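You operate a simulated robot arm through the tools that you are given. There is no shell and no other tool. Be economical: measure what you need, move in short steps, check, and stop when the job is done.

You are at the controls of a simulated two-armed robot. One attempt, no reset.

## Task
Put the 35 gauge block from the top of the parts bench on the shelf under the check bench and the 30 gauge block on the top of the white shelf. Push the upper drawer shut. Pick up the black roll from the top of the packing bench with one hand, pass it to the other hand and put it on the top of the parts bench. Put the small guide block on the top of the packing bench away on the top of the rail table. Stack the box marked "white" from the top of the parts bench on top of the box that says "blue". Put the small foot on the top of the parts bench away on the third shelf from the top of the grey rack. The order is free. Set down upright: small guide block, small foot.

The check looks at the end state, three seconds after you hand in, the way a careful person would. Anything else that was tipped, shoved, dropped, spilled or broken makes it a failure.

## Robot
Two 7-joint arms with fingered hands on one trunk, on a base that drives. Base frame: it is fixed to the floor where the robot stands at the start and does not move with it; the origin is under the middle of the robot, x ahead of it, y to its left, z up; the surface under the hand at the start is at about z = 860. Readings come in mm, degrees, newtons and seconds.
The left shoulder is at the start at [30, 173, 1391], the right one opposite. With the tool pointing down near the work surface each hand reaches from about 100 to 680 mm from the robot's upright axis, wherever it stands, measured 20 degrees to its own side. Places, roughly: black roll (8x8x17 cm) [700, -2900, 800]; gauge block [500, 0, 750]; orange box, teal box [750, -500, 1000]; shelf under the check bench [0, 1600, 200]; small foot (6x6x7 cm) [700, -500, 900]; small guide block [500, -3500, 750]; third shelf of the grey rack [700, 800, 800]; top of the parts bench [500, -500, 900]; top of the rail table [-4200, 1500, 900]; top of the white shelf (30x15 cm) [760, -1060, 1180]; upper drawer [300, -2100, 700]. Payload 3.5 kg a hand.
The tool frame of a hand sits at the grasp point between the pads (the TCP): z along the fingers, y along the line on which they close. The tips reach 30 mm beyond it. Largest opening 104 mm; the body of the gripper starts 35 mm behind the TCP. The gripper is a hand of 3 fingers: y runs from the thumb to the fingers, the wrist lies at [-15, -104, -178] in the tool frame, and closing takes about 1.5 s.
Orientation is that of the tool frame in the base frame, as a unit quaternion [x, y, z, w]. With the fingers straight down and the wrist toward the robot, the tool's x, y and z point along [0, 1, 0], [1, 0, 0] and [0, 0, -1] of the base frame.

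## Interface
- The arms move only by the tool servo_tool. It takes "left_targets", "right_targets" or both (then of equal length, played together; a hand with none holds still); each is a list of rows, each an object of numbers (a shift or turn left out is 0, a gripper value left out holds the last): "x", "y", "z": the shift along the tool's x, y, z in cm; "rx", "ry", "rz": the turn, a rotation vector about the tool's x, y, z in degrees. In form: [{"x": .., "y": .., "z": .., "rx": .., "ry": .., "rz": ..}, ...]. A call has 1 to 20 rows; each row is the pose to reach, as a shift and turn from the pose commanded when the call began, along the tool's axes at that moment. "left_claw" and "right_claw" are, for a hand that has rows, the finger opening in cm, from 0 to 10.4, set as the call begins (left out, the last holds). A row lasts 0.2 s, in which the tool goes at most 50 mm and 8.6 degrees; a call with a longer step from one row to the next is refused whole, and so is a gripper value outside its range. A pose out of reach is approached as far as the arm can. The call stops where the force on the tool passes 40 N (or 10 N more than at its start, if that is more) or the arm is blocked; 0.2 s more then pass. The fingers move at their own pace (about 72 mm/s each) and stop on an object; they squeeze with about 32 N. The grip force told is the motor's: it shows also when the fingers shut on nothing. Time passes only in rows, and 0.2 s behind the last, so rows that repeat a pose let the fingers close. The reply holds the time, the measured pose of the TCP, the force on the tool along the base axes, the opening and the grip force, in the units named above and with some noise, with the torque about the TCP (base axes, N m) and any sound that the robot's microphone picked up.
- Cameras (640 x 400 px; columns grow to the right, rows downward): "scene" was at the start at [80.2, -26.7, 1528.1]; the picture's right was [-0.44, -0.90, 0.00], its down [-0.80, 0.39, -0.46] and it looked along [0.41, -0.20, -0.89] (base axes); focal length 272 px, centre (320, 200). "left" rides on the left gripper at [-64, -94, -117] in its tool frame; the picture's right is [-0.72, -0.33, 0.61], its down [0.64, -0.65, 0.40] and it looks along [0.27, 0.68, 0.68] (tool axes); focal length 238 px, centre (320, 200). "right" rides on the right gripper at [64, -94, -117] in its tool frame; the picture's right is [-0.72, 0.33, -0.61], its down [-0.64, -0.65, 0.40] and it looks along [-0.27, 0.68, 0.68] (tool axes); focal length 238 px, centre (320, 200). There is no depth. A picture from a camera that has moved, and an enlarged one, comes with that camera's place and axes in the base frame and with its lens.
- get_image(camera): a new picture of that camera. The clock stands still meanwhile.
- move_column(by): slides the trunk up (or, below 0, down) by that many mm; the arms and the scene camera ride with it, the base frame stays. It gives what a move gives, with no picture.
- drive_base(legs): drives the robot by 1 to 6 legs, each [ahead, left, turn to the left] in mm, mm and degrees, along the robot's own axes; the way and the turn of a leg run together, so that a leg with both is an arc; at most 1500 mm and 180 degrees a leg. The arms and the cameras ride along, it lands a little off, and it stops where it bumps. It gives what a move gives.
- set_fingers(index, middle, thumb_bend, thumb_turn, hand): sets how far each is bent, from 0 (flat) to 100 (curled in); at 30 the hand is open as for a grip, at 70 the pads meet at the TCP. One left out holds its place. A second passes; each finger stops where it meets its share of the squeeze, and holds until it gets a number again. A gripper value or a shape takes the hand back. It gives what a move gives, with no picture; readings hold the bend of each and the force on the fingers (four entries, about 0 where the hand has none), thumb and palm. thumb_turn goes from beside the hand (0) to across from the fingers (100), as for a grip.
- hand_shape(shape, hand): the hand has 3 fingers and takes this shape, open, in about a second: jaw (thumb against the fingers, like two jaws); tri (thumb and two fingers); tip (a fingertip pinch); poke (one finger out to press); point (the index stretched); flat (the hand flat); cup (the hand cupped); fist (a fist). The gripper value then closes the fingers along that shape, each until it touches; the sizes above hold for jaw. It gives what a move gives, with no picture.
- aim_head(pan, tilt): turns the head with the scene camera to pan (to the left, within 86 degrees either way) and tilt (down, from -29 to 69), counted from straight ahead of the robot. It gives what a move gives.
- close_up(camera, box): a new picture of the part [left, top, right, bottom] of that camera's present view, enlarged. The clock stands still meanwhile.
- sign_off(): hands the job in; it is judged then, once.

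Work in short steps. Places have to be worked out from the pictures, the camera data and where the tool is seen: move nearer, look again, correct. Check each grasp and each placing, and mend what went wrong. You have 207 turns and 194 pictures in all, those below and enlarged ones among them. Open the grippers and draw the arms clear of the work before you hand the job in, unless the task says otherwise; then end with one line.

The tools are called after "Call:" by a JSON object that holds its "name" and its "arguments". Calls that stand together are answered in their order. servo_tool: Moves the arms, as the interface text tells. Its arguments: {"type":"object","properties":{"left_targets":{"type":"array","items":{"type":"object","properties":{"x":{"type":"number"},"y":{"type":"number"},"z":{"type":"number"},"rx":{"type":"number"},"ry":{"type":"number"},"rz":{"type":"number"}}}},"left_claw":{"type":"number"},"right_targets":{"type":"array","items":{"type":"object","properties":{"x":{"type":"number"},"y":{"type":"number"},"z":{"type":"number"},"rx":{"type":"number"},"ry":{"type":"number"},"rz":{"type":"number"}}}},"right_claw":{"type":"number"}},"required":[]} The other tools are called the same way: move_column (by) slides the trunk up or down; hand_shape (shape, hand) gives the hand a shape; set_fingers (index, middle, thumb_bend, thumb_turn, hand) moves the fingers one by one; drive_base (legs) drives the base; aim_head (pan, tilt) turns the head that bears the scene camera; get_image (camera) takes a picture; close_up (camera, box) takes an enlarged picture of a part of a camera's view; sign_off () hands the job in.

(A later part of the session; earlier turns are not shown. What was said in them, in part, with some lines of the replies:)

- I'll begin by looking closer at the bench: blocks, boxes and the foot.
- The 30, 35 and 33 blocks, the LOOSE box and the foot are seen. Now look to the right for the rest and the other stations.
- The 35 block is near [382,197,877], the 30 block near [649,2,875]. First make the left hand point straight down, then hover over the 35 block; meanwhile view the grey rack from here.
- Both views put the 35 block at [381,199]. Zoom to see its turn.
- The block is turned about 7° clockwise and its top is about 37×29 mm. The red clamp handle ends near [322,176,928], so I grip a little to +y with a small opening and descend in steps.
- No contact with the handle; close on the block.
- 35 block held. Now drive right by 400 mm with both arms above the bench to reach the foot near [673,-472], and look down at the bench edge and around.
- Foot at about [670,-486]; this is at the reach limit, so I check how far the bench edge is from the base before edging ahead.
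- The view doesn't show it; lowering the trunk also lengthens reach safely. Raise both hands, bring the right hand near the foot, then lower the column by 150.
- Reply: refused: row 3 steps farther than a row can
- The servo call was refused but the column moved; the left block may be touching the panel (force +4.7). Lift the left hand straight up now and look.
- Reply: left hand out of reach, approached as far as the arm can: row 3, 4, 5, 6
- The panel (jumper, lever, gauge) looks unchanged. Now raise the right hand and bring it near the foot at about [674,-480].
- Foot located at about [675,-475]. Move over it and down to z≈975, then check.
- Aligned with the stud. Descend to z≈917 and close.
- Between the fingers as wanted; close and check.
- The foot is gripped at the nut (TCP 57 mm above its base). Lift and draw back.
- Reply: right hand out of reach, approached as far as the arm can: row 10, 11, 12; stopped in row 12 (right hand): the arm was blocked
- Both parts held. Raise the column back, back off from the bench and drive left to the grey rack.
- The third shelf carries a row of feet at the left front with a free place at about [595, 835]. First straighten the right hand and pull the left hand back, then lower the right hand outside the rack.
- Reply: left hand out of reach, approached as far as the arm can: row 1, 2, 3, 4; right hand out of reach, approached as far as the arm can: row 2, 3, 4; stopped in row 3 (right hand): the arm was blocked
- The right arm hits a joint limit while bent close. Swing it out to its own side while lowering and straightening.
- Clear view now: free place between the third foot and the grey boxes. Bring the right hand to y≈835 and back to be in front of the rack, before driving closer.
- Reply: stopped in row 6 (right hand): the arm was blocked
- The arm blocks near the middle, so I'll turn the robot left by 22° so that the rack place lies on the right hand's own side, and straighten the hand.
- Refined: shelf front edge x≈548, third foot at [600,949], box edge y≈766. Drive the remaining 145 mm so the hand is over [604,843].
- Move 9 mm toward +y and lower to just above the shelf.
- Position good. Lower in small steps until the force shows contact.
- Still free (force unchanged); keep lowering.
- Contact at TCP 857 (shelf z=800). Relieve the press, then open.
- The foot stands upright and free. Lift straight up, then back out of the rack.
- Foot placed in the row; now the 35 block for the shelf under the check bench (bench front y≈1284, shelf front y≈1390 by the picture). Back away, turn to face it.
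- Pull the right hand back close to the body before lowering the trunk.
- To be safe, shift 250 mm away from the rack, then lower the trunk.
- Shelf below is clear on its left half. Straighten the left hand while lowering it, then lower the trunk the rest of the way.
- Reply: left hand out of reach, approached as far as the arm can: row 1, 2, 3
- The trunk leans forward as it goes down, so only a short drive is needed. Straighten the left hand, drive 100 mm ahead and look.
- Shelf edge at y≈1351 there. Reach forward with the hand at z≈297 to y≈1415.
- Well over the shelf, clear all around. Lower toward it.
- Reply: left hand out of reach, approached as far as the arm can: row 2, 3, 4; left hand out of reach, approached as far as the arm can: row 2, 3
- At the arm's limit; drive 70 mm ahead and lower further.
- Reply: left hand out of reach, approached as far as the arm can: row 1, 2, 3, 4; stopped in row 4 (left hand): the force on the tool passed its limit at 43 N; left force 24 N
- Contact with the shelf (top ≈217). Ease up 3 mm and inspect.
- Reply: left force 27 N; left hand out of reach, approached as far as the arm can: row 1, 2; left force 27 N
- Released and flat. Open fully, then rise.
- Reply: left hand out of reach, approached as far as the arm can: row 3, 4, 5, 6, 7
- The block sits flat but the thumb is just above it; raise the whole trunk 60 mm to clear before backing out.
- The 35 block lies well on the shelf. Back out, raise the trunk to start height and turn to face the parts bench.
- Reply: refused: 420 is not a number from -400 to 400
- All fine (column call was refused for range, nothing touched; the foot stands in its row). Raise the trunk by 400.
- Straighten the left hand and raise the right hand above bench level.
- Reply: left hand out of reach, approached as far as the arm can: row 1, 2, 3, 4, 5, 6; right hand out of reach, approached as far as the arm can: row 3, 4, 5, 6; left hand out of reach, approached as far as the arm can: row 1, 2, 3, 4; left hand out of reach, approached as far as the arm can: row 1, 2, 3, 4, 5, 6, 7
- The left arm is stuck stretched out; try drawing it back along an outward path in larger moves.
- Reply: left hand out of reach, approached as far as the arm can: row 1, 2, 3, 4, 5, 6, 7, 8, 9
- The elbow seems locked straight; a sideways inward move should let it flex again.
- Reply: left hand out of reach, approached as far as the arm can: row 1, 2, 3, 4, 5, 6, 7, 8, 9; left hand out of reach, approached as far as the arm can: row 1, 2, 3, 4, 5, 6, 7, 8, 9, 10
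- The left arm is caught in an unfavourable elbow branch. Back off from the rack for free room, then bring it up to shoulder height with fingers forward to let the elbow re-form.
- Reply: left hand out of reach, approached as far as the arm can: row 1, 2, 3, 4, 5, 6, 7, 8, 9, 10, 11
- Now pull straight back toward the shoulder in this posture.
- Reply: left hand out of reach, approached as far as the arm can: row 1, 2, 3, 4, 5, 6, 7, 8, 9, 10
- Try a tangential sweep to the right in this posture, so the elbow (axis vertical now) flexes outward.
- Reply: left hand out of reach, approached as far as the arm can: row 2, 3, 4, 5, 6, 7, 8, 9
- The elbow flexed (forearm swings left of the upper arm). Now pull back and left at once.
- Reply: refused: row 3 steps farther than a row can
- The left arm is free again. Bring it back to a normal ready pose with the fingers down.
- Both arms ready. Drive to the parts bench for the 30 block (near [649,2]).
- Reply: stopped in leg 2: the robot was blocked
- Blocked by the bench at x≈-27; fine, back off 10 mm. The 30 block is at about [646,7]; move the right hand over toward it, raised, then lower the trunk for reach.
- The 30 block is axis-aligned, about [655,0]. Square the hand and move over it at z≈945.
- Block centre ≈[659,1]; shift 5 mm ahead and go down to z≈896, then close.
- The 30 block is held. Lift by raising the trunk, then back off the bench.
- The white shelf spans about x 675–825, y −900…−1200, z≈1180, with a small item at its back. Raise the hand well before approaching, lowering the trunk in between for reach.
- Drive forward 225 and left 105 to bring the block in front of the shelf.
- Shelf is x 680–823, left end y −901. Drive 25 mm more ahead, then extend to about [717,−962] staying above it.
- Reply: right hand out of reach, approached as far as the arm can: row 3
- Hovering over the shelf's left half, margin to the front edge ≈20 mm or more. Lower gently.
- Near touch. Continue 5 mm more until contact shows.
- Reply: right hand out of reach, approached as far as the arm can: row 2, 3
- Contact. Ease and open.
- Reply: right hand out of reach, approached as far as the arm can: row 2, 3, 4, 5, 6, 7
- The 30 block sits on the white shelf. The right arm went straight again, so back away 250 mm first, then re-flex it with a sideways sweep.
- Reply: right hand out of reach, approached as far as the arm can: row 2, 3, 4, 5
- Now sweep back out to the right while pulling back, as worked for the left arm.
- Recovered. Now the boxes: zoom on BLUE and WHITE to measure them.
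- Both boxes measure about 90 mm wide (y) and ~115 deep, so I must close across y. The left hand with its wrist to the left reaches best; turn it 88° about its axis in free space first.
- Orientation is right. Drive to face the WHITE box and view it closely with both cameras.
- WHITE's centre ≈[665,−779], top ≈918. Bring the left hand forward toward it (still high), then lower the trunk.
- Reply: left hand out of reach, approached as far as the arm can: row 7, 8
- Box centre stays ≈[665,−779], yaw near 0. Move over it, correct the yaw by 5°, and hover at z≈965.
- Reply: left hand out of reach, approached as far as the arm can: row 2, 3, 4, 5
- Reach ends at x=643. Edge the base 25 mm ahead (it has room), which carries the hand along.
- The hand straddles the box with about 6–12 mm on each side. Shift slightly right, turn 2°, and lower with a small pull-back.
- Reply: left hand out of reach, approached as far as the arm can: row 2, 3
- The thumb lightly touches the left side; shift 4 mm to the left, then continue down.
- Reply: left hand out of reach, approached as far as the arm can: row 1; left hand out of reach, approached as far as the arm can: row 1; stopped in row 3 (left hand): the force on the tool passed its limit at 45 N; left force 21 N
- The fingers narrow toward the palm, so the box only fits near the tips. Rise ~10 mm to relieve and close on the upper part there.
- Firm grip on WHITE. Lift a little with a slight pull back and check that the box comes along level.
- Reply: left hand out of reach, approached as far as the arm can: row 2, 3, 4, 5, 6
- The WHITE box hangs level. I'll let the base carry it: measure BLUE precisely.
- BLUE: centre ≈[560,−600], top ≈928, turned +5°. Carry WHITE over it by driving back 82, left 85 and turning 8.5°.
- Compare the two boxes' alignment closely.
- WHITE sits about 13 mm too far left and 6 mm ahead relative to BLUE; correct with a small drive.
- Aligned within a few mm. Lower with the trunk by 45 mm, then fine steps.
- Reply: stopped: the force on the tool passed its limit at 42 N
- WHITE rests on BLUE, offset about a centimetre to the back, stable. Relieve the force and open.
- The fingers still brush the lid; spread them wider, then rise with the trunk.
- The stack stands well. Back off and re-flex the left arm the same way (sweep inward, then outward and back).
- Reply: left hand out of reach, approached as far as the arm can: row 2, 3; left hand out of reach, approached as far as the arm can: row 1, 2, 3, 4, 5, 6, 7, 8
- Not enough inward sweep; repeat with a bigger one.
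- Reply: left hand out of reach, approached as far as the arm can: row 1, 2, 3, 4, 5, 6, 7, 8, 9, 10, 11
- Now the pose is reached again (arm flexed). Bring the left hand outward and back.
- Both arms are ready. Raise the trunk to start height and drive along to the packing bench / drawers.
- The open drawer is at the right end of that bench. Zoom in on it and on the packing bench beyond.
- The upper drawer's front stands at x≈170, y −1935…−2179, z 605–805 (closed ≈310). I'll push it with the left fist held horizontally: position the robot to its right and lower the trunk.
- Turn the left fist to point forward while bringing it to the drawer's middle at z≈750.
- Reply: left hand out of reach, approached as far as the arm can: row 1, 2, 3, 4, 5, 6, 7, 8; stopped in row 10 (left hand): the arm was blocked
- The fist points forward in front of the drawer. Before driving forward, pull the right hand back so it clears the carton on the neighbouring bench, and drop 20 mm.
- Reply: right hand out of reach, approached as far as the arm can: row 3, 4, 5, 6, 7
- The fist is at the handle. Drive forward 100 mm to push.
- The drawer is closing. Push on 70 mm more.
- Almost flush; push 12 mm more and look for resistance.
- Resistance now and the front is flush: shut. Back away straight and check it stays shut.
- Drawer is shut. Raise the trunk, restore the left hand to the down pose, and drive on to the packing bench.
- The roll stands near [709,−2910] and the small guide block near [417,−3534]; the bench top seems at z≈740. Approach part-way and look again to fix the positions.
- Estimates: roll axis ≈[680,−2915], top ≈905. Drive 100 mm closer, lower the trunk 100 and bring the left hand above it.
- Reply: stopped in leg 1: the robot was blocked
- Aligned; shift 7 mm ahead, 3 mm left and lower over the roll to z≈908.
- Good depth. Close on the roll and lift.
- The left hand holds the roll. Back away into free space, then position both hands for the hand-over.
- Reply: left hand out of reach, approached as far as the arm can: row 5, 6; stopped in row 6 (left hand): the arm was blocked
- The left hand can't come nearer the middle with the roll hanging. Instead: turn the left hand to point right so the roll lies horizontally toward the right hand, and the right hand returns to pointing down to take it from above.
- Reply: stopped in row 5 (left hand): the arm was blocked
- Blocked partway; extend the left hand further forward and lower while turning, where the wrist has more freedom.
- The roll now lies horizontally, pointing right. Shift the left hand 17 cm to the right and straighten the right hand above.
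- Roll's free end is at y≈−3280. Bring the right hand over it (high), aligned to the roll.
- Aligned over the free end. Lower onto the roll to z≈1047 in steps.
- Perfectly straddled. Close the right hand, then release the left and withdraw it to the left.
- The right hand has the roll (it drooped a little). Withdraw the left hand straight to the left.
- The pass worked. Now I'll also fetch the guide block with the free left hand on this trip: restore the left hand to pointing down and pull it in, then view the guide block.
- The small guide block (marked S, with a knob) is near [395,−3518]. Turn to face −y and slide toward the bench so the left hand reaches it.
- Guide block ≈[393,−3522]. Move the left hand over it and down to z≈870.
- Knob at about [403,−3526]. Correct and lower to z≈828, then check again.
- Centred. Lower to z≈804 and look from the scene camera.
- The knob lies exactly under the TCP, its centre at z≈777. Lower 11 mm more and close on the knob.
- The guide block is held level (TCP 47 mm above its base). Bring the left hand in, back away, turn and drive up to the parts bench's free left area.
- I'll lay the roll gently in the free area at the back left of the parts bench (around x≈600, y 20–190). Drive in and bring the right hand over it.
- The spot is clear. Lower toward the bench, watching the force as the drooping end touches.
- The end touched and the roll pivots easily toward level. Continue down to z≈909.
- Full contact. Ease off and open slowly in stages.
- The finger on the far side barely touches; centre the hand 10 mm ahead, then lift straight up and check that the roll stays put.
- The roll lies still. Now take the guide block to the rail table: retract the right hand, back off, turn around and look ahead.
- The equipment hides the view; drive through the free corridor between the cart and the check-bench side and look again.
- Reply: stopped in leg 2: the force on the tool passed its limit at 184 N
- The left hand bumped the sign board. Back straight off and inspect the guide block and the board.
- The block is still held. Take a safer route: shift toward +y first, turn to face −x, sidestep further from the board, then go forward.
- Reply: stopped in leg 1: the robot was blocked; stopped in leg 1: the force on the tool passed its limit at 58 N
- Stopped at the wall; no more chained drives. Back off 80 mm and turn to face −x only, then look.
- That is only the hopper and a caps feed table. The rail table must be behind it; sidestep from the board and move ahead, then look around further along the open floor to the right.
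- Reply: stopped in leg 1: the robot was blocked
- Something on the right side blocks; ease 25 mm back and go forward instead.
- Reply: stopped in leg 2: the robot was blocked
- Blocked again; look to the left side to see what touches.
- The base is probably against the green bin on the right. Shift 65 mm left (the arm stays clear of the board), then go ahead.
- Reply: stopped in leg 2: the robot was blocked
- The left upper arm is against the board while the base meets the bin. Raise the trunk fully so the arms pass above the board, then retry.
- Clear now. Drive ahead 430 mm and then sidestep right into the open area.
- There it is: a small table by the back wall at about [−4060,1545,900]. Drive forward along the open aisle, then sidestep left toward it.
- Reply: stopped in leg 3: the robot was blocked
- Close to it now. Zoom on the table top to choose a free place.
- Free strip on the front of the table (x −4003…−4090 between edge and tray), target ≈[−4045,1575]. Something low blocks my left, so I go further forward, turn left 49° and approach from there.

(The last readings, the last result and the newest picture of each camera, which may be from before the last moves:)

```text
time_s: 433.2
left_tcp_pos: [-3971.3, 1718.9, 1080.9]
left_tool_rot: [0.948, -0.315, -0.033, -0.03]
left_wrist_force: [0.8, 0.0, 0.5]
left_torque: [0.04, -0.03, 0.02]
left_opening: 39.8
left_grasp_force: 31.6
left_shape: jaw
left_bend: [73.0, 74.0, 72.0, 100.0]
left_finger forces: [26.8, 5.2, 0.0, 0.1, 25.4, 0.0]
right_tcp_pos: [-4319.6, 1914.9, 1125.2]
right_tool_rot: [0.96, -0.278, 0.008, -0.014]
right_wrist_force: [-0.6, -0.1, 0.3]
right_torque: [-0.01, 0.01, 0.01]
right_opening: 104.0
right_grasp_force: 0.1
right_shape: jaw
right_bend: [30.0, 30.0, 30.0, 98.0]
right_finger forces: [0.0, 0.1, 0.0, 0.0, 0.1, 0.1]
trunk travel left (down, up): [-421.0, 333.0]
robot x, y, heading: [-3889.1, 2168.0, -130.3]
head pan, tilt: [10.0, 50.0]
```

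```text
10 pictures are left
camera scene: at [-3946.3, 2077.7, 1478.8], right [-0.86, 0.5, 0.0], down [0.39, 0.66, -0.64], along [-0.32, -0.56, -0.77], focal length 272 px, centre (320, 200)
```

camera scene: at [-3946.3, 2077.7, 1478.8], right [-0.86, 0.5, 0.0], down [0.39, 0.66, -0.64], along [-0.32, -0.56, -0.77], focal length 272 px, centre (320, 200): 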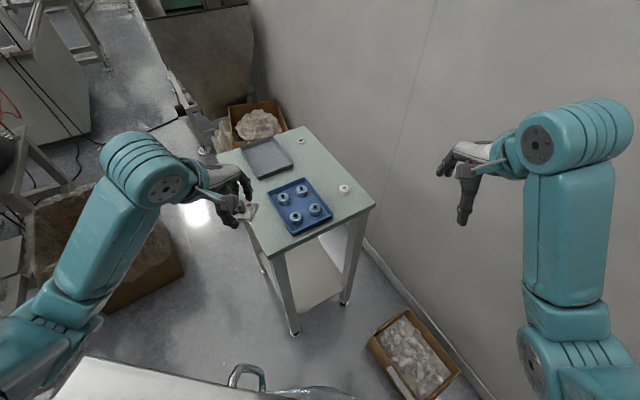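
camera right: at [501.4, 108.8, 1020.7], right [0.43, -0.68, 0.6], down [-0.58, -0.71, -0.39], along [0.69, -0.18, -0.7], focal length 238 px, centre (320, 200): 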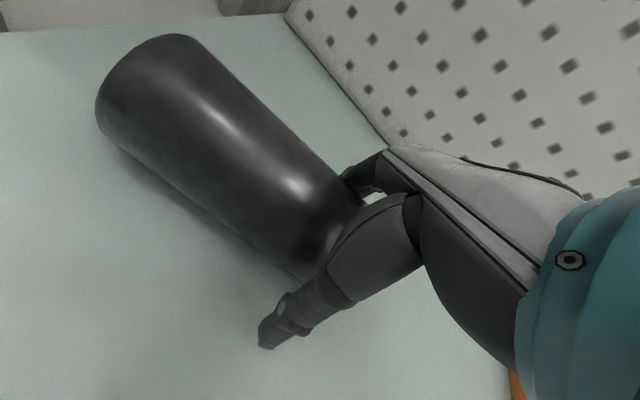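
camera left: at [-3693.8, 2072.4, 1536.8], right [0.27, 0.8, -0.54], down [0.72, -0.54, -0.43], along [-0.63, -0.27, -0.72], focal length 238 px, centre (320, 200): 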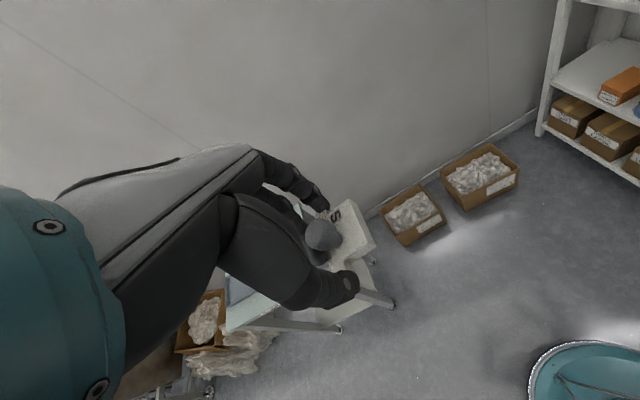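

Excellent view: the front strip (x −3997…−4085) of the rail table is free. Turn the hand back square (53°), level it, and move over [−4041,1600].

Call:
{"name": "servo_tool", "arguments": {"left_targets": [{"x": 0.2, "y": 2, "rz": 7.6, "ry": 0.8}, {"x": 0.4, "y": 4, "rz": 15.2, "ry": 1.6}, {"x": 0.6, "y": 6, "rz": 22.8, "ry": 2.4}, {"x": 0.8, "y": 8, "rz": 30.4, "ry": 3.2}, {"x": 1.0, "y": 10, "rz": 38, "ry": 4}, {"x": 1.2, "y": 12, "rz": 45.6, "ry": 4.7}, {"x": 1.5, "y": 13.7, "rz": 53.2, "ry": 5.3}, {"x": 1.5, "y": 13.7, "z": 4, "rz": 53.2, "ry": 5.3}, {"x": 1.5, "y": 13.7, "z": 8, "rz": 53.2, "ry": 5.3}, {"x": 1.5, "y": 13.7, "z": 8, "rz": 53.2, "ry": 5.3}]}}

Call:
{"name": "close_up", "arguments": {"camera": "scene", "box": [200, 120, 390, 270]}}

Call:
{"name": "close_up", "arguments": {"camera": "left", "box": [200, 120, 480, 330]}}

```text
time_s: 435.4
left_tcp_pos: [-4043.7, 1610.0, 995.8]
left_tool_rot: [0.708, -0.706, 0.0, 0.002]
left_wrist_force: [1.1, 0.5, -0.6]
left_torque: [0.03, 0.01, 0.0]
left_opening: 39.9
left_grasp_force: 31.7
left_shape: jaw
left_bend: [73.0, 74.0, 72.0, 100.0]
left_finger forces: [26.5, 4.8, 0.1, 0.0, 25.4, 0.0]
right_tcp_pos: [-4319.3, 1915.0, 1124.4]
right_tool_rot: [0.96, -0.278, 0.009, -0.014]
right_wrist_force: [1.1, -1.2, 0.9]
right_torque: [-0.03, 0.02, 0.01]
right_opening: 103.9
right_grasp_force: 0.2
right_shape: jaw
right_bend: [30.0, 30.0, 30.0, 98.0]
right_finger forces: [0.0, 0.0, 0.0, 0.1, 0.0, 0.1]
trunk travel left (down, up): [-421.0, 333.0]
robot x, y, heading: [-3883.5, 2171.8, -130.2]
head pan, tilt: [10.0, 50.0]
```

```text
2.67 times, centred on (295, 195) of scene
camera zoom: at [-3946.2, 2077.8, 1478.8], right [-0.86, 0.5, 0.0], down [0.39, 0.66, -0.64], along [-0.32, -0.56, -0.77], focal length 725 px, centre (387, 213)
```

zoom: 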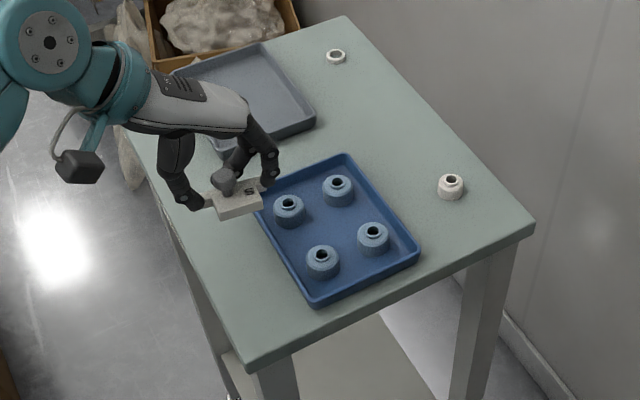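

```text
1.90 times, centred on (340, 225) of left
camera zoom: at [-3948.6, 1674.4, 1112.4], right [0.32, 0.72, -0.62], down [0.65, -0.64, -0.41], along [-0.69, -0.27, -0.68], focal length 454 px, centre (282, 152)
```

zoom: 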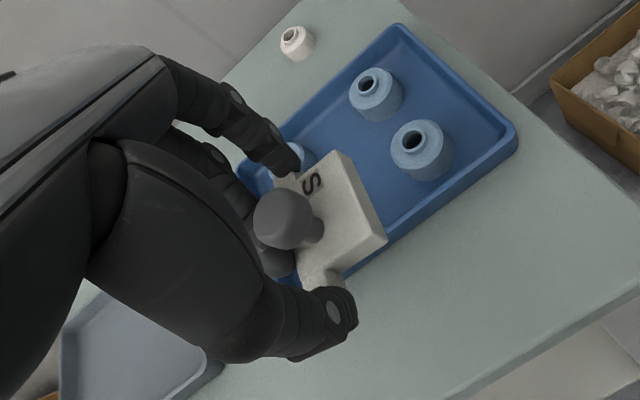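

It will land centred in the free strip. Lower to z≈930, then feel for contact.

Call:
{"name": "servo_tool", "arguments": {"left_targets": [{"z": 2.5}, {"z": 5}, {"z": 6.2}, {"z": 6.2}]}}

Call:
{"name": "servo_tool", "arguments": {"left_targets": [{"z": 0.5}, {"z": 1.0}, {"z": 1.0}]}}

Call:
{"name": "close_up", "arguments": {"camera": "scene", "box": [200, 150, 320, 260]}}

```text
time_s: 436.4
left_tcp_pos: [-4045.5, 1608.5, 934.2]
left_tool_rot: [0.708, -0.706, -0.001, 0.002]
left_wrist_force: [-1.1, 0.1, 0.3]
left_torque: [-0.01, 0.0, 0.0]
left_opening: 39.9
left_grasp_force: 32.2
left_shape: jaw
left_bend: [73.0, 74.0, 72.0, 100.0]
left_finger forces: [26.6, 4.8, 0.0, 0.0, 25.3, 0.0]
right_tcp_pos: [-4319.7, 1914.8, 1124.3]
right_tool_rot: [0.96, -0.279, 0.008, -0.014]
right_wrist_force: [0.5, -0.9, 0.5]
right_torque: [-0.03, 0.0, 0.0]
right_opening: 103.8
right_grasp_force: 0.0
right_shape: jaw
right_bend: [30.0, 30.0, 30.0, 98.0]
right_finger forces: [0.0, 0.0, 0.1, 0.1, 0.0, 0.1]
trunk travel left (down, up): [-421.0, 333.0]
robot x, y, heading: [-3885.0, 2169.0, -130.2]
head pan, tilt: [10.0, 50.0]
```

```text
time_s: 437.2
left_tcp_pos: [-4044.7, 1607.2, 923.7]
left_tool_rot: [0.708, -0.706, -0.001, 0.001]
left_wrist_force: [0.1, -0.3, 0.4]
left_torque: [0.01, 0.0, 0.01]
left_opening: 39.7
left_grasp_force: 32.0
left_shape: jaw
left_bend: [73.0, 74.0, 72.0, 100.0]
left_finger forces: [26.6, 4.7, 0.0, 0.0, 25.4, 0.1]
right_tcp_pos: [-4319.3, 1914.6, 1125.4]
right_tool_rot: [0.96, -0.278, 0.009, -0.013]
right_wrist_force: [0.0, 0.7, 0.1]
right_torque: [-0.02, -0.01, 0.0]
right_opening: 103.9
right_grasp_force: 0.1
right_shape: jaw
right_bend: [30.0, 30.0, 30.0, 98.0]
right_finger forces: [0.1, 0.0, 0.0, 0.0, 0.0, 0.0]
trunk travel left (down, up): [-421.0, 333.0]
robot x, y, heading: [-3887.7, 2168.6, -130.3]
head pan, tilt: [10.0, 50.0]
```

```text
3.64 times, centred on (260, 205) of scene
camera zoom: at [-3946.3, 2077.8, 1478.8], right [-0.86, 0.5, 0.0], down [0.39, 0.66, -0.64], along [-0.32, -0.56, -0.77], focal length 989 px, centre (538, 182)
```

zoom: 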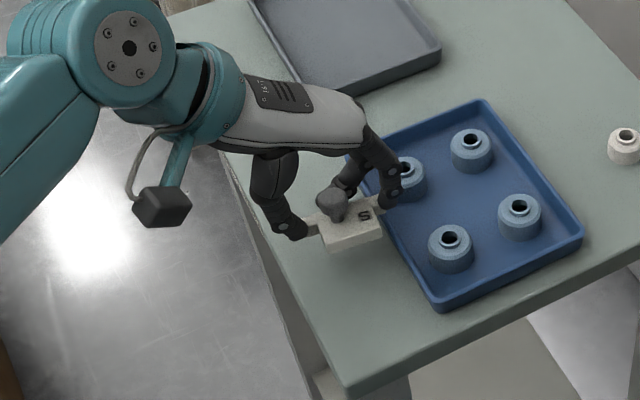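

Shift 7 mm away from the tray and keep lowering in small steps.

Call:
{"name": "servo_tool", "arguments": {"left_targets": [{"y": -0.7}, {"y": -0.7, "z": 0.5}, {"y": -0.7, "z": 1.0}, {"y": -0.7, "z": 1.0}]}}

Call:
{"name": "servo_tool", "arguments": {"left_targets": [{"z": 0.4}, {"z": 0.8}, {"z": 0.8}]}}

```text
time_s: 438.2
left_tcp_pos: [-4037.5, 1608.6, 912.4]
left_tool_rot: [0.707, -0.707, -0.001, 0.001]
left_wrist_force: [0.4, -0.6, -1.3]
left_torque: [-0.03, 0.01, 0.02]
left_opening: 39.9
left_grasp_force: 32.6
left_shape: jaw
left_bend: [73.0, 74.0, 72.0, 100.0]
left_finger forces: [26.6, 4.7, 0.0, 0.0, 25.4, 0.0]
right_tcp_pos: [-4319.2, 1915.1, 1124.9]
right_tool_rot: [0.96, -0.278, 0.008, -0.014]
right_wrist_force: [0.8, -0.5, -0.3]
right_torque: [-0.01, 0.0, 0.0]
right_opening: 103.7
right_grasp_force: 0.0
right_shape: jaw
right_bend: [30.0, 30.0, 30.0, 98.0]
right_finger forces: [0.0, 0.1, 0.0, 0.0, 0.0, 0.1]
trunk travel left (down, up): [-421.0, 333.0]
robot x, y, heading: [-3887.0, 2169.7, -130.3]
head pan, tilt: [10.0, 50.0]
```

```text
time_s: 439.0
left_tcp_pos: [-4038.6, 1607.9, 910.8]
left_tool_rot: [0.709, -0.706, -0.003, 0.008]
left_wrist_force: [5.2, 0.9, 36.2]
left_torque: [0.44, 1.45, -0.04]
left_opening: 39.1
left_grasp_force: 32.3
left_shape: jaw
left_bend: [74.0, 74.0, 72.0, 100.0]
left_finger forces: [64.4, 5.3, 0.1, 0.0, 26.6, 0.1]
right_tcp_pos: [-4318.5, 1917.2, 1126.2]
right_tool_rot: [0.96, -0.278, 0.009, -0.013]
right_wrist_force: [0.0, -0.3, 0.2]
right_torque: [-0.02, 0.0, 0.02]
right_opening: 103.6
right_grasp_force: 0.0
right_shape: jaw
right_bend: [30.0, 30.0, 30.0, 98.0]
right_finger forces: [0.0, 0.0, 0.0, 0.0, 0.0, 0.1]
trunk travel left (down, up): [-421.0, 333.0]
robot x, y, heading: [-3883.8, 2164.9, -130.4]
head pan, tilt: [10.0, 50.0]
```

Firm contact, mostly on the far finger. Ease up 5 mm and look closely.

Call:
{"name": "servo_tool", "arguments": {"left_targets": [{"z": -0.5}, {"z": -0.9}, {"z": -0.9}]}}

Call:
{"name": "close_up", "arguments": {"camera": "scene", "box": [230, 180, 310, 250]}}

Call:
{"name": "close_up", "arguments": {"camera": "left", "box": [240, 140, 440, 320]}}

```text
time_s: 439.8
left_tcp_pos: [-4034.2, 1609.6, 912.2]
left_tool_rot: [-0.707, 0.707, -0.001, 0.002]
left_wrist_force: [-0.6, -0.5, 2.1]
left_torque: [-0.02, 0.1, 0.03]
left_opening: 39.5
left_grasp_force: 31.9
left_shape: jaw
left_bend: [73.0, 74.0, 73.0, 100.0]
left_finger forces: [27.2, 4.5, 0.0, 0.1, 25.1, 0.1]
right_tcp_pos: [-4320.6, 1914.2, 1125.6]
right_tool_rot: [0.96, -0.278, 0.009, -0.014]
right_wrist_force: [1.0, 0.5, -1.0]
right_torque: [0.02, -0.01, 0.0]
right_opening: 103.8
right_grasp_force: 0.2
right_shape: jaw
right_bend: [30.0, 30.0, 30.0, 98.0]
right_finger forces: [0.1, 0.0, 0.0, 0.0, 0.0, 0.0]
trunk travel left (down, up): [-421.0, 333.0]
robot x, y, heading: [-3885.1, 2166.1, -130.5]
head pan, tilt: [10.0, 50.0]
```

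```text
5.71 times, centred on (270, 215) of scene
camera zoom: at [-3946.3, 2078.0, 1478.6], right [-0.86, 0.5, 0.0], down [0.39, 0.66, -0.64], along [-0.32, -0.56, -0.77], focal length 1554 px, centre (606, 114)
```

zoom: 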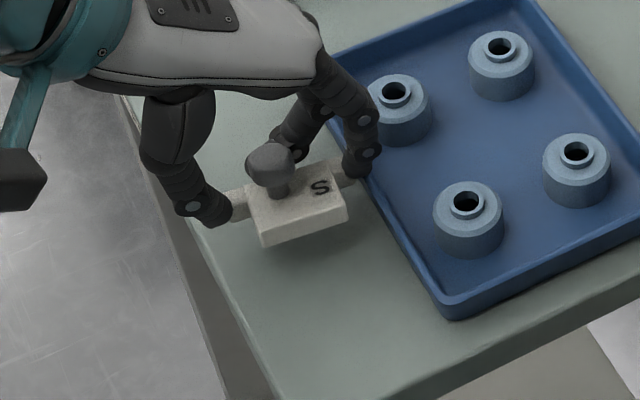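

```text
2.22 times, centred on (340, 230) of left
camera zoom: at [-3940.7, 1673.0, 1030.0], right [0.33, 0.72, -0.61], down [0.65, -0.64, -0.4], along [-0.68, -0.27, -0.68], focal length 530 px, centre (276, 133)
```

zoom: 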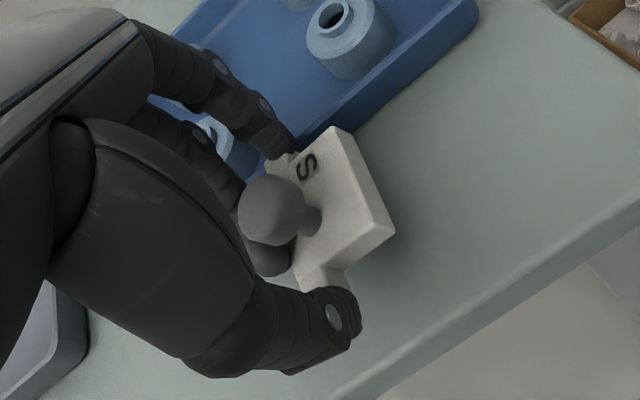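

The far finger was landing on the tray rim. The block has ~20 mm to the table's front edge, so shift 8 mm toward the front and lower again.

Call:
{"name": "servo_tool", "arguments": {"left_targets": [{"y": -0.4}, {"y": -0.8}, {"y": -0.8}, {"y": -0.8, "z": 0.4}, {"y": -0.8, "z": 0.7}, {"y": -0.8, "z": 0.7}]}}

Call:
{"name": "close_up", "arguments": {"camera": "scene", "box": [230, 180, 310, 250]}}

```text
time_s: 441.2
left_tcp_pos: [-4030.5, 1606.7, 906.8]
left_tool_rot: [0.708, -0.706, -0.001, 0.001]
left_wrist_force: [0.3, 0.1, 0.3]
left_torque: [-0.01, 0.03, -0.01]
left_opening: 39.8
left_grasp_force: 32.1
left_shape: jaw
left_bend: [73.0, 74.0, 73.0, 100.0]
left_finger forces: [25.4, 4.6, 0.0, 0.1, 25.4, 0.0]
right_tcp_pos: [-4320.1, 1914.4, 1125.2]
right_tool_rot: [0.96, -0.278, 0.008, -0.014]
right_wrist_force: [-0.5, 0.4, 0.5]
right_torque: [0.01, 0.02, -0.01]
right_opening: 103.8
right_grasp_force: 0.0
right_shape: jaw
right_bend: [30.0, 30.0, 30.0, 98.0]
right_finger forces: [0.1, 0.0, 0.0, 0.0, 0.0, 0.1]
trunk travel left (down, up): [-421.0, 333.0]
robot x, y, heading: [-3886.9, 2167.2, -130.4]
head pan, tilt: [10.0, 50.0]
```

```text
5.71 times, centred on (270, 215) of scene
camera zoom: at [-3946.3, 2077.7, 1478.8], right [-0.86, 0.5, 0.0], down [0.39, 0.66, -0.64], along [-0.32, -0.56, -0.77], focal length 1554 px, centre (606, 114)
```

zoom: 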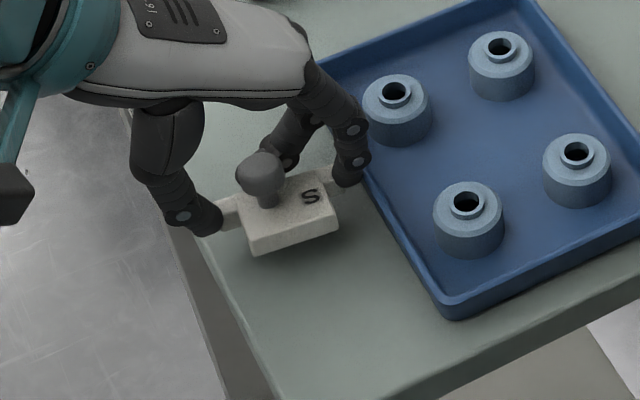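

Clear of the rim. Continue lowering until the block touches.

Call:
{"name": "servo_tool", "arguments": {"left_targets": [{"z": 0.2}, {"z": 0.4}, {"z": 0.4}]}}

Call:
{"name": "servo_tool", "arguments": {"left_targets": [{"z": 0.2}, {"z": 0.35}, {"z": 0.35}]}}

```text
time_s: 442.0
left_tcp_pos: [-4030.1, 1606.3, 902.4]
left_tool_rot: [0.708, -0.706, -0.001, 0.001]
left_wrist_force: [0.5, -0.1, 0.6]
left_torque: [0.03, 0.04, -0.05]
left_opening: 39.5
left_grasp_force: 32.2
left_shape: jaw
left_bend: [73.0, 74.0, 73.0, 100.0]
left_finger forces: [26.0, 4.6, 0.0, 0.0, 25.5, 0.1]
right_tcp_pos: [-4319.8, 1914.1, 1126.2]
right_tool_rot: [0.96, -0.278, 0.009, -0.014]
right_wrist_force: [-0.4, 0.2, 0.0]
right_torque: [-0.04, 0.02, 0.03]
right_opening: 103.6
right_grasp_force: 0.0
right_shape: jaw
right_bend: [30.0, 30.0, 30.0, 98.0]
right_finger forces: [0.0, 0.0, 0.0, 0.0, 0.0, 0.0]
trunk travel left (down, up): [-421.0, 333.0]
robot x, y, heading: [-3884.9, 2165.8, -130.6]
head pan, tilt: [10.0, 50.0]
```

```text
time_s: 442.8
left_tcp_pos: [-4030.1, 1607.8, 900.2]
left_tool_rot: [0.708, -0.707, -0.001, 0.001]
left_wrist_force: [1.3, -0.5, -0.7]
left_torque: [-0.02, -0.01, -0.01]
left_opening: 39.6
left_grasp_force: 32.0
left_shape: jaw
left_bend: [73.0, 74.0, 73.0, 100.0]
left_finger forces: [25.8, 4.6, 0.0, 0.0, 25.5, 0.0]
right_tcp_pos: [-4319.7, 1914.2, 1125.3]
right_tool_rot: [0.96, -0.278, 0.008, -0.014]
right_wrist_force: [0.2, 0.0, 0.8]
right_torque: [-0.01, 0.01, -0.02]
right_opening: 103.8
right_grasp_force: 0.0
right_shape: jaw
right_bend: [30.0, 30.0, 30.0, 98.0]
right_finger forces: [0.0, 0.0, 0.1, 0.0, 0.1, 0.0]
trunk travel left (down, up): [-421.0, 333.0]
robot x, y, heading: [-3886.7, 2168.0, -130.3]
head pan, tilt: [10.0, 50.0]
```

Call:
{"name": "servo_tool", "arguments": {"left_targets": [{"z": 0.25}, {"z": 0.5}, {"z": 0.5}]}}

Call:
{"name": "servo_tool", "arguments": {"left_targets": [{"z": 0.2}, {"z": 0.4}, {"z": 0.4}]}}

```text
time_s: 443.6
left_tcp_pos: [-4030.7, 1607.3, 895.2]
left_tool_rot: [0.708, -0.706, -0.001, 0.002]
left_wrist_force: [0.5, -0.6, 0.4]
left_torque: [-0.01, 0.01, -0.01]
left_opening: 39.4
left_grasp_force: 31.5
left_shape: jaw
left_bend: [73.0, 74.0, 73.0, 100.0]
left_finger forces: [26.0, 4.6, 0.0, 0.1, 25.4, 0.1]
right_tcp_pos: [-4319.6, 1914.8, 1126.2]
right_tool_rot: [0.96, -0.278, 0.009, -0.014]
right_wrist_force: [0.6, 0.5, -0.3]
right_torque: [0.0, 0.02, 0.01]
right_opening: 104.0
right_grasp_force: 0.1
right_shape: jaw
right_bend: [30.0, 30.0, 30.0, 98.0]
right_finger forces: [0.0, 0.0, 0.0, 0.0, 0.0, 0.0]
trunk travel left (down, up): [-421.0, 333.0]
robot x, y, heading: [-3885.3, 2167.1, -130.1]
head pan, tilt: [10.0, 50.0]
```

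```text
time_s: 444.4
left_tcp_pos: [-4029.6, 1607.1, 891.7]
left_tool_rot: [0.708, -0.706, -0.001, 0.003]
left_wrist_force: [1.4, 2.7, 8.5]
left_torque: [0.06, 0.12, -0.03]
left_opening: 39.6
left_grasp_force: 32.2
left_shape: jaw
left_bend: [74.0, 74.0, 73.0, 100.0]
left_finger forces: [25.7, 7.4, 0.0, 0.0, 27.0, 0.1]
right_tcp_pos: [-4319.8, 1915.3, 1125.4]
right_tool_rot: [0.96, -0.279, 0.008, -0.014]
right_wrist_force: [0.3, 0.7, 0.0]
right_torque: [0.02, -0.01, 0.02]
right_opening: 103.9
right_grasp_force: 0.1
right_shape: jaw
right_bend: [30.0, 30.0, 30.0, 98.0]
right_finger forces: [0.0, 0.0, 0.1, 0.1, 0.1, 0.0]
trunk travel left (down, up): [-421.0, 333.0]
robot x, y, heading: [-3886.6, 2164.5, -130.4]
head pan, tilt: [10.0, 50.0]
```

Contact. Press a millimetre to seat it flat, then open modestly and check.

Call:
{"name": "servo_tool", "arguments": {"left_targets": [{"z": 0.12}, {"z": 0.12}, {"z": 0}]}}

Call:
{"name": "servo_tool", "arguments": {"left_targets": [{}, {}, {}, {}], "left_claw": 5.3}}

Call:
{"name": "close_up", "arguments": {"camera": "scene", "box": [230, 180, 310, 250]}}

```text
time_s: 445.2
left_tcp_pos: [-4029.2, 1607.3, 891.7]
left_tool_rot: [0.708, -0.706, -0.001, 0.002]
left_wrist_force: [1.2, 1.7, 10.9]
left_torque: [0.07, 0.14, -0.04]
left_opening: 39.8
left_grasp_force: 32.0
left_shape: jaw
left_bend: [74.0, 74.0, 73.0, 100.0]
left_finger forces: [25.6, 6.7, 0.0, 0.0, 26.7, 0.0]
right_tcp_pos: [-4318.9, 1915.7, 1125.9]
right_tool_rot: [0.96, -0.279, 0.009, -0.014]
right_wrist_force: [0.6, -0.2, 0.0]
right_torque: [0.03, -0.02, 0.0]
right_opening: 104.1
right_grasp_force: 0.0
right_shape: jaw
right_bend: [30.0, 30.0, 30.0, 98.0]
right_finger forces: [0.0, 0.0, 0.1, 0.1, 0.0, 0.0]
trunk travel left (down, up): [-421.0, 333.0]
robot x, y, heading: [-3885.8, 2167.3, -130.4]
head pan, tilt: [10.0, 50.0]
```

```text
time_s: 446.2
left_tcp_pos: [-4028.5, 1607.3, 889.9]
left_tool_rot: [0.707, -0.707, 0.0, 0.001]
left_wrist_force: [0.8, -0.9, 2.6]
left_torque: [0.0, 0.1, 0.04]
left_opening: 45.0
left_grasp_force: 32.0
left_shape: jaw
left_bend: [73.0, 57.0, 72.0, 100.0]
left_finger forces: [30.3, 1.1, 0.0, 0.0, 28.8, 0.0]
right_tcp_pos: [-4319.3, 1914.1, 1125.2]
right_tool_rot: [0.96, -0.279, 0.008, -0.015]
right_wrist_force: [-0.4, 0.0, 0.6]
right_torque: [-0.03, 0.0, 0.02]
right_opening: 103.6
right_grasp_force: 0.1
right_shape: jaw
right_bend: [30.0, 30.0, 30.0, 98.0]
right_finger forces: [0.0, 0.0, 0.0, 0.1, 0.0, 0.0]
trunk travel left (down, up): [-421.0, 333.0]
robot x, y, heading: [-3883.0, 2171.2, -130.3]
head pan, tilt: [10.0, 50.0]
```

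```text
5.71 times, centred on (270, 215) of scene
camera zoom: at [-3946.0, 2077.8, 1478.8], right [-0.86, 0.5, 0.0], down [0.39, 0.66, -0.64], along [-0.32, -0.56, -0.77], focal length 1554 px, centre (606, 114)
```

zoom: 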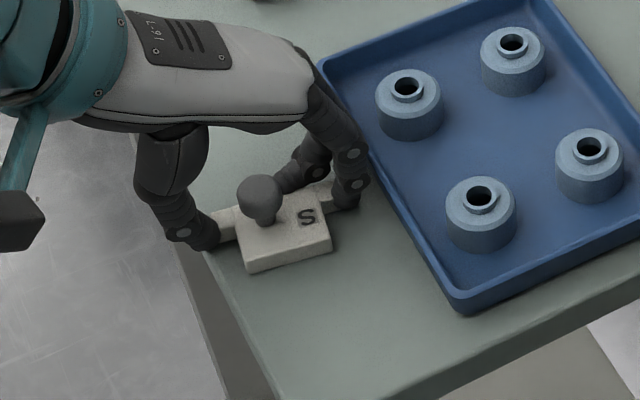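

The index and thumb still hold the T-bar. Open only the thumb (front side, free air) so the far finger doesn't touch the tray, then rise.

Call:
{"name": "set_fingers", "arguments": {"hand": "left", "thumb_bend": 45}}

Call:
{"name": "servo_tool", "arguments": {"left_targets": [{"y": -0.2}, {"y": -0.4}, {"y": -0.4, "z": -1}, {"y": -0.4, "z": -3}, {"y": -0.4, "z": -6}, {"y": -0.4, "z": -10}, {"y": -0.4, "z": -14}, {"y": -0.4, "z": -14}]}}

Call:
{"name": "close_up", "arguments": {"camera": "scene", "box": [210, 150, 330, 260]}}

```text
time_s: 447.2
left_tcp_pos: [-4030.6, 1607.1, 892.6]
left_tool_rot: [0.707, -0.707, -0.001, 0.002]
left_wrist_force: [-1.6, 0.8, 8.9]
left_torque: [-0.07, -0.2, 0.01]
left_opening: 55.8
left_grasp_force: 12.4
left_shape: fingers
left_bend: [75.0, 75.0, 41.0, 100.0]
left_finger forces: [13.3, 0.8, 0.0, 0.0, 11.4, 0.1]
right_tcp_pos: [-4319.8, 1915.3, 1126.1]
right_tool_rot: [0.96, -0.278, 0.009, -0.014]
right_wrist_force: [0.1, 0.2, -0.4]
right_torque: [0.02, 0.02, -0.02]
right_opening: 103.8
right_grasp_force: 0.1
right_shape: jaw
right_bend: [30.0, 30.0, 30.0, 98.0]
right_finger forces: [0.0, 0.1, 0.1, 0.0, 0.1, 0.0]
trunk travel left (down, up): [-421.0, 333.0]
robot x, y, heading: [-3888.5, 2168.8, -130.4]
head pan, tilt: [10.0, 50.0]
```

```text
time_s: 449.0
left_tcp_pos: [-4025.8, 1607.1, 1030.6]
left_tool_rot: [0.708, -0.706, 0.0, 0.0]
left_wrist_force: [0.7, -0.3, -0.4]
left_torque: [0.0, 0.04, 0.0]
left_opening: 55.4
left_grasp_force: 11.4
left_shape: fingers
left_bend: [75.0, 75.0, 41.0, 100.0]
left_finger forces: [11.6, 0.7, 0.1, 0.1, 10.9, 0.0]
right_tcp_pos: [-4319.0, 1913.7, 1124.3]
right_tool_rot: [0.96, -0.278, 0.009, -0.014]
right_wrist_force: [0.5, -0.8, 0.2]
right_torque: [0.01, -0.03, -0.02]
right_opening: 103.9
right_grasp_force: 0.0
right_shape: jaw
right_bend: [30.0, 30.0, 30.0, 98.0]
right_finger forces: [0.0, 0.0, 0.1, 0.0, 0.1, 0.0]
trunk travel left (down, up): [-421.0, 333.0]
robot x, y, heading: [-3885.0, 2171.1, -130.4]
head pan, tilt: [10.0, 50.0]
```

```text
3.64 times, centred on (270, 205) of scene
camera zoom: at [-3946.4, 2077.7, 1478.8], right [-0.86, 0.5, 0.0], down [0.39, 0.66, -0.64], along [-0.32, -0.56, -0.77], focal length 989 px, centre (502, 182)
```

zoom: 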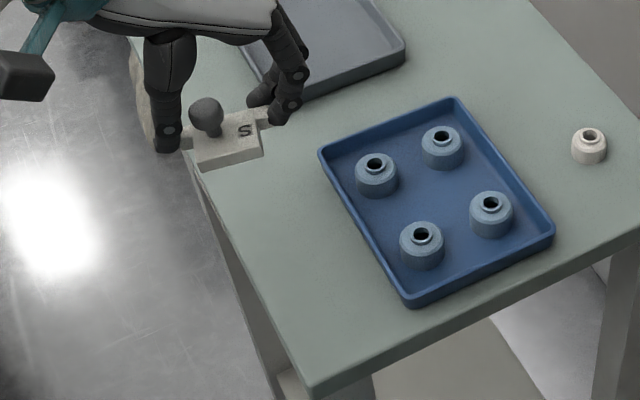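

The index followed and kept hold of it. Shift 9 mm back over the strip, lower again, and this time release both sides in a controlled way (thumb wide, fingers slightly).

Call:
{"name": "servo_tool", "arguments": {"left_targets": [{"y": 0.9}, {"y": 0.9, "z": 4}, {"y": 0.9, "z": 8}, {"y": 0.9, "z": 11}, {"y": 0.9, "z": 12.8}, {"y": 0.9, "z": 13.2}, {"y": 0.9, "z": 13.2}]}}

Call:
{"name": "servo_tool", "arguments": {"left_targets": [{"z": 0.2}, {"z": 0.45}, {"z": 0.45}]}}

```text
time_s: 450.6
left_tcp_pos: [-4034.6, 1609.3, 898.6]
left_tool_rot: [0.708, -0.706, -0.002, 0.002]
left_wrist_force: [-0.5, -0.4, -0.2]
left_torque: [0.01, 0.0, -0.01]
left_opening: 55.8
left_grasp_force: 11.6
left_shape: fingers
left_bend: [75.0, 75.0, 41.0, 100.0]
left_finger forces: [11.7, 0.7, 0.0, 0.0, 11.0, 0.0]
right_tcp_pos: [-4319.7, 1915.7, 1125.4]
right_tool_rot: [0.96, -0.279, 0.009, -0.013]
right_wrist_force: [0.1, -0.3, -0.2]
right_torque: [0.0, 0.02, 0.01]
right_opening: 104.1
right_grasp_force: 0.0
right_shape: jaw
right_bend: [30.0, 30.0, 30.0, 98.0]
right_finger forces: [0.1, 0.1, 0.0, 0.1, 0.0, 0.0]
trunk travel left (down, up): [-421.0, 333.0]
robot x, y, heading: [-3886.4, 2167.0, -130.3]
head pan, tilt: [10.0, 50.0]
```

```text
time_s: 451.4
left_tcp_pos: [-4034.4, 1606.2, 892.8]
left_tool_rot: [0.708, -0.706, -0.001, 0.002]
left_wrist_force: [-0.8, -0.4, -0.1]
left_torque: [-0.02, -0.02, -0.01]
left_opening: 55.6
left_grasp_force: 11.9
left_shape: fingers
left_bend: [75.0, 75.0, 41.0, 100.0]
left_finger forces: [11.7, 0.7, 0.1, 0.0, 11.0, 0.0]
right_tcp_pos: [-4320.4, 1914.3, 1125.7]
right_tool_rot: [0.96, -0.279, 0.009, -0.014]
right_wrist_force: [0.3, -0.2, 1.6]
right_torque: [-0.03, 0.0, 0.02]
right_opening: 104.1
right_grasp_force: 0.1
right_shape: jaw
right_bend: [30.0, 30.0, 30.0, 98.0]
right_finger forces: [0.1, 0.0, 0.0, 0.0, 0.0, 0.0]
trunk travel left (down, up): [-421.0, 333.0]
robot x, y, heading: [-3886.8, 2168.8, -129.9]
head pan, tilt: [10.0, 50.0]
```

Call:
{"name": "servo_tool", "arguments": {"left_targets": [{"z": 0.2}, {"z": 0.35}, {"z": 0.35}]}}

```text
time_s: 452.2
left_tcp_pos: [-4036.5, 1606.9, 891.9]
left_tool_rot: [0.708, -0.706, -0.001, 0.001]
left_wrist_force: [0.6, 0.4, 8.1]
left_torque: [-0.04, -0.32, 0.04]
left_opening: 56.0
left_grasp_force: 12.2
left_shape: fingers
left_bend: [76.0, 75.0, 40.0, 100.0]
left_finger forces: [11.6, 0.5, 0.0, 0.1, 12.8, 0.0]
right_tcp_pos: [-4318.9, 1914.0, 1125.7]
right_tool_rot: [0.96, -0.278, 0.009, -0.013]
right_wrist_force: [-0.3, 0.1, 0.6]
right_torque: [0.05, -0.01, 0.05]
right_opening: 103.7
right_grasp_force: 0.1
right_shape: jaw
right_bend: [30.0, 30.0, 30.0, 98.0]
right_finger forces: [0.0, 0.0, 0.0, 0.1, 0.1, 0.1]
trunk travel left (down, up): [-421.0, 333.0]
robot x, y, heading: [-3885.2, 2170.0, -130.3]
head pan, tilt: [10.0, 50.0]
```

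Contact. Release: fingers to 68, thumb wide to 20.

Call:
{"name": "set_fingers", "arguments": {"hand": "left", "index": 68, "middle": 68, "thumb_bend": 20}}

```text
time_s: 453.2
left_tcp_pos: [-4037.4, 1607.1, 892.1]
left_tool_rot: [0.708, -0.706, -0.001, 0.002]
left_wrist_force: [-3.6, 0.1, 11.4]
left_torque: [0.13, 0.27, -0.01]
left_opening: 64.5
left_grasp_force: 6.0
left_shape: fingers
left_bend: [66.0, 68.0, 20.0, 100.0]
left_finger forces: [11.9, 0.0, 0.0, 0.1, 0.0, 0.0]
right_tcp_pos: [-4319.3, 1915.5, 1124.8]
right_tool_rot: [0.96, -0.278, 0.009, -0.013]
right_wrist_force: [0.4, 1.0, -0.8]
right_torque: [0.0, 0.0, -0.01]
right_opening: 104.1
right_grasp_force: 0.1
right_shape: jaw
right_bend: [30.0, 30.0, 30.0, 98.0]
right_finger forces: [0.0, 0.0, 0.0, 0.0, 0.0, 0.0]
trunk travel left (down, up): [-421.0, 333.0]
robot x, y, heading: [-3883.6, 2169.0, -130.2]
head pan, tilt: [10.0, 50.0]
```

The thumb is free. Rise slowly and watch the finger force fall away.

Call:
{"name": "servo_tool", "arguments": {"left_targets": [{"z": -0.3}, {"z": -0.8, "y": 0.2}, {"z": -1.5, "y": 0.3}, {"z": -1.5, "y": 0.3}]}}

Call:
{"name": "close_up", "arguments": {"camera": "scene", "box": [210, 150, 330, 260]}}

```text
time_s: 454.2
left_tcp_pos: [-4038.1, 1608.3, 906.4]
left_tool_rot: [0.708, -0.706, -0.001, 0.0]
left_wrist_force: [0.3, 0.4, -0.8]
left_torque: [-0.02, -0.03, 0.01]
left_opening: 62.4
left_grasp_force: 0.0
left_shape: fingers
left_bend: [68.0, 68.0, 20.0, 100.0]
left_finger forces: [0.0, 0.0, 0.0, 0.0, 0.0, 0.1]
right_tcp_pos: [-4319.6, 1915.2, 1124.6]
right_tool_rot: [0.96, -0.278, 0.009, -0.014]
right_wrist_force: [0.5, -0.1, -0.1]
right_torque: [-0.02, 0.0, -0.01]
right_opening: 104.0
right_grasp_force: 0.0
right_shape: jaw
right_bend: [30.0, 30.0, 30.0, 98.0]
right_finger forces: [0.1, 0.0, 0.1, 0.1, 0.0, 0.0]
trunk travel left (down, up): [-421.0, 333.0]
robot x, y, heading: [-3886.4, 2168.4, -130.4]
head pan, tilt: [10.0, 50.0]
```

```text
3.64 times, centred on (270, 205) of scene
camera zoom: at [-3946.4, 2077.8, 1478.8], right [-0.86, 0.5, 0.0], down [0.39, 0.66, -0.64], along [-0.32, -0.56, -0.77], focal length 989 px, centre (502, 182)
```

zoom: 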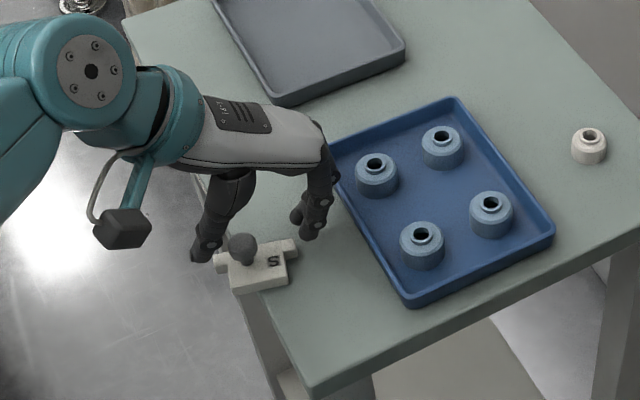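

Released and upright, but it overhangs the front edge by ~2 cm. I'll nudge it inward with closed fingertips from the front: rise, close the hand, and go in front of the table edge.

Call:
{"name": "servo_tool", "arguments": {"left_targets": [{"z": -4}, {"z": -8.5}, {"z": -8.5}, {"z": -8.5}, {"z": -8.5}, {"z": -8.5, "y": -4}, {"z": -8.5, "y": -7.5}, {"z": -8.5, "y": -8.6}, {"z": -8.5, "y": -8.6}], "left_claw": 0}}

Call:
{"name": "servo_tool", "arguments": {"left_targets": [{"z": 4}, {"z": 8}, {"z": 10.2}, {"z": 10.2}]}}

```text
time_s: 456.2
left_tcp_pos: [-3951.1, 1608.9, 992.4]
left_tool_rot: [0.708, -0.707, -0.001, 0.002]
left_wrist_force: [-0.4, -0.3, 0.0]
left_torque: [0.01, -0.05, -0.02]
left_opening: 0.2
left_grasp_force: 31.5
left_shape: jaw
left_bend: [70.0, 70.0, 49.0, 100.0]
left_finger forces: [0.0, 0.0, 0.0, 0.0, 0.0, 0.1]
right_tcp_pos: [-4319.4, 1914.6, 1125.0]
right_tool_rot: [0.96, -0.278, 0.009, -0.014]
right_wrist_force: [0.0, -0.4, 0.0]
right_torque: [0.02, 0.02, 0.0]
right_opening: 103.9
right_grasp_force: 0.0
right_shape: jaw
right_bend: [30.0, 30.0, 30.0, 98.0]
right_finger forces: [0.0, 0.0, 0.0, 0.0, 0.1, 0.0]
trunk travel left (down, up): [-421.0, 333.0]
robot x, y, heading: [-3885.3, 2170.2, -130.4]
head pan, tilt: [10.0, 50.0]
```

```text
time_s: 457.2
left_tcp_pos: [-3955.9, 1608.6, 886.7]
left_tool_rot: [0.708, -0.707, -0.001, 0.002]
left_wrist_force: [0.4, -0.2, 0.9]
left_torque: [0.02, 0.04, 0.0]
left_opening: 0.0
left_grasp_force: 32.0
left_shape: jaw
left_bend: [70.0, 70.0, 49.0, 100.0]
left_finger forces: [0.0, 0.0, 0.0, 0.1, 0.0, 0.0]
right_tcp_pos: [-4319.5, 1915.2, 1124.0]
right_tool_rot: [0.96, -0.279, 0.008, -0.014]
right_wrist_force: [-0.4, -0.7, 0.4]
right_torque: [0.01, 0.02, 0.02]
right_opening: 103.6
right_grasp_force: 0.0
right_shape: jaw
right_bend: [30.0, 30.0, 30.0, 98.0]
right_finger forces: [0.0, 0.0, 0.0, 0.1, 0.0, 0.0]
trunk travel left (down, up): [-421.0, 333.0]
robot x, y, heading: [-3889.4, 2169.5, -130.3]
head pan, tilt: [10.0, 50.0]
```

No contact yet. Push gently inward, 30 mm in all.

Call:
{"name": "servo_tool", "arguments": {"left_targets": [{"y": 0.4}, {"y": 0.8}, {"y": 1.2}, {"y": 1.6}, {"y": 2.0}, {"y": 2.4}, {"y": 2.8}, {"y": 3.1}, {"y": 3.1}]}}

```text
time_s: 459.2
left_tcp_pos: [-3984.7, 1608.7, 888.0]
left_tool_rot: [0.707, -0.707, -0.002, 0.001]
left_wrist_force: [1.1, 0.2, 0.6]
left_torque: [0.0, 0.01, 0.03]
left_opening: 0.0
left_grasp_force: 32.0
left_shape: jaw
left_bend: [70.0, 70.0, 49.0, 100.0]
left_finger forces: [0.0, 0.4, 0.1, 0.0, 0.0, 0.0]
right_tcp_pos: [-4319.4, 1915.5, 1124.6]
right_tool_rot: [0.96, -0.278, 0.008, -0.013]
right_wrist_force: [-0.2, 1.2, -0.2]
right_torque: [-0.06, 0.0, -0.03]
right_opening: 104.0
right_grasp_force: 0.1
right_shape: jaw
right_bend: [30.0, 30.0, 30.0, 98.0]
right_finger forces: [0.0, 0.0, 0.0, 0.0, 0.1, 0.0]
trunk travel left (down, up): [-421.0, 333.0]
robot x, y, heading: [-3889.0, 2167.0, -130.4]
head pan, tilt: [10.0, 50.0]
```

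Light pushing contact as hoped. Draw back, rise clear, open the hand and take the last look.

Call:
{"name": "servo_tool", "arguments": {"left_targets": [{"y": -2}, {"y": -5}, {"y": -6}, {"y": -6, "z": -4}, {"y": -6, "z": -8}, {"y": -6, "z": -12}, {"y": -6, "z": -15}, {"y": -6, "z": -15}]}}

Call:
{"name": "close_up", "arguments": {"camera": "scene", "box": [210, 150, 330, 260]}}

```text
time_s: 461.0
left_tcp_pos: [-3924.1, 1605.8, 1041.6]
left_tool_rot: [0.708, -0.706, -0.002, 0.001]
left_wrist_force: [0.1, -0.2, -0.2]
left_torque: [-0.03, -0.02, 0.01]
left_opening: 0.0
left_grasp_force: 31.9
left_shape: jaw
left_bend: [70.0, 70.0, 49.0, 100.0]
left_finger forces: [0.0, 0.0, 0.1, 0.0, 0.0, 0.0]
right_tcp_pos: [-4320.3, 1915.2, 1126.1]
right_tool_rot: [0.96, -0.278, 0.009, -0.013]
right_wrist_force: [1.0, 0.1, -0.9]
right_torque: [-0.02, 0.04, 0.0]
right_opening: 104.0
right_grasp_force: 0.0
right_shape: jaw
right_bend: [30.0, 30.0, 30.0, 98.0]
right_finger forces: [0.1, 0.1, 0.0, 0.0, 0.0, 0.0]
trunk travel left (down, up): [-421.0, 333.0]
robot x, y, heading: [-3883.3, 2167.7, -130.4]
head pan, tilt: [10.0, 50.0]
```

```text
3.64 times, centred on (270, 205) of scene
camera zoom: at [-3946.2, 2077.7, 1478.8], right [-0.86, 0.5, 0.0], down [0.39, 0.66, -0.64], along [-0.32, -0.56, -0.77], focal length 989 px, centre (502, 182)
```

zoom: 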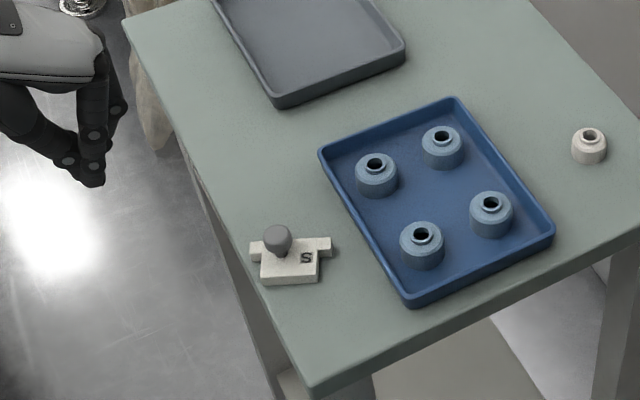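

The guide block stands upright, fully on the table, tray untouched. Open the left hand and hand in.

Call:
{"name": "servo_tool", "arguments": {"left_targets": [{"z": -2}, {"z": -4}, {"z": -4}, {"z": -4}, {"z": -4}], "left_claw": 8}}

Call:
{"name": "sign_off", "arguments": {}}

```text
time_s: 462.2
left_tcp_pos: [-3923.5, 1607.4, 1080.6]
left_tool_rot: [0.708, -0.707, 0.0, 0.002]
left_wrist_force: [-0.2, 0.0, -0.8]
left_torque: [0.01, -0.01, -0.04]
left_opening: 80.1
left_grasp_force: 0.1
left_shape: jaw
left_bend: [27.0, 35.0, 53.0, 99.0]
left_finger forces: [0.0, 0.1, 0.1, 0.0, 0.1, 0.0]
right_tcp_pos: [-4319.7, 1915.6, 1124.6]
right_tool_rot: [0.96, -0.278, 0.008, -0.014]
right_wrist_force: [-0.2, 0.4, 0.2]
right_torque: [0.0, -0.03, 0.01]
right_opening: 104.0
right_grasp_force: 0.0
right_shape: jaw
right_bend: [30.0, 30.0, 30.0, 98.0]
right_finger forces: [0.1, 0.0, 0.0, 0.1, 0.0, 0.1]
trunk travel left (down, up): [-421.0, 333.0]
robot x, y, heading: [-3885.0, 2170.6, -130.2]
head pan, tilt: [10.0, 50.0]
```

```text
The job is handed in.
```

I handed the job in with every part done. On the way to the rail table I hit the sign board (184 N on the left hand) and the wall (58 N), and the base was blocked several times; I never checked the board, the wall or the green bin up close for shifting. The black roll lies on its side on the parts bench.
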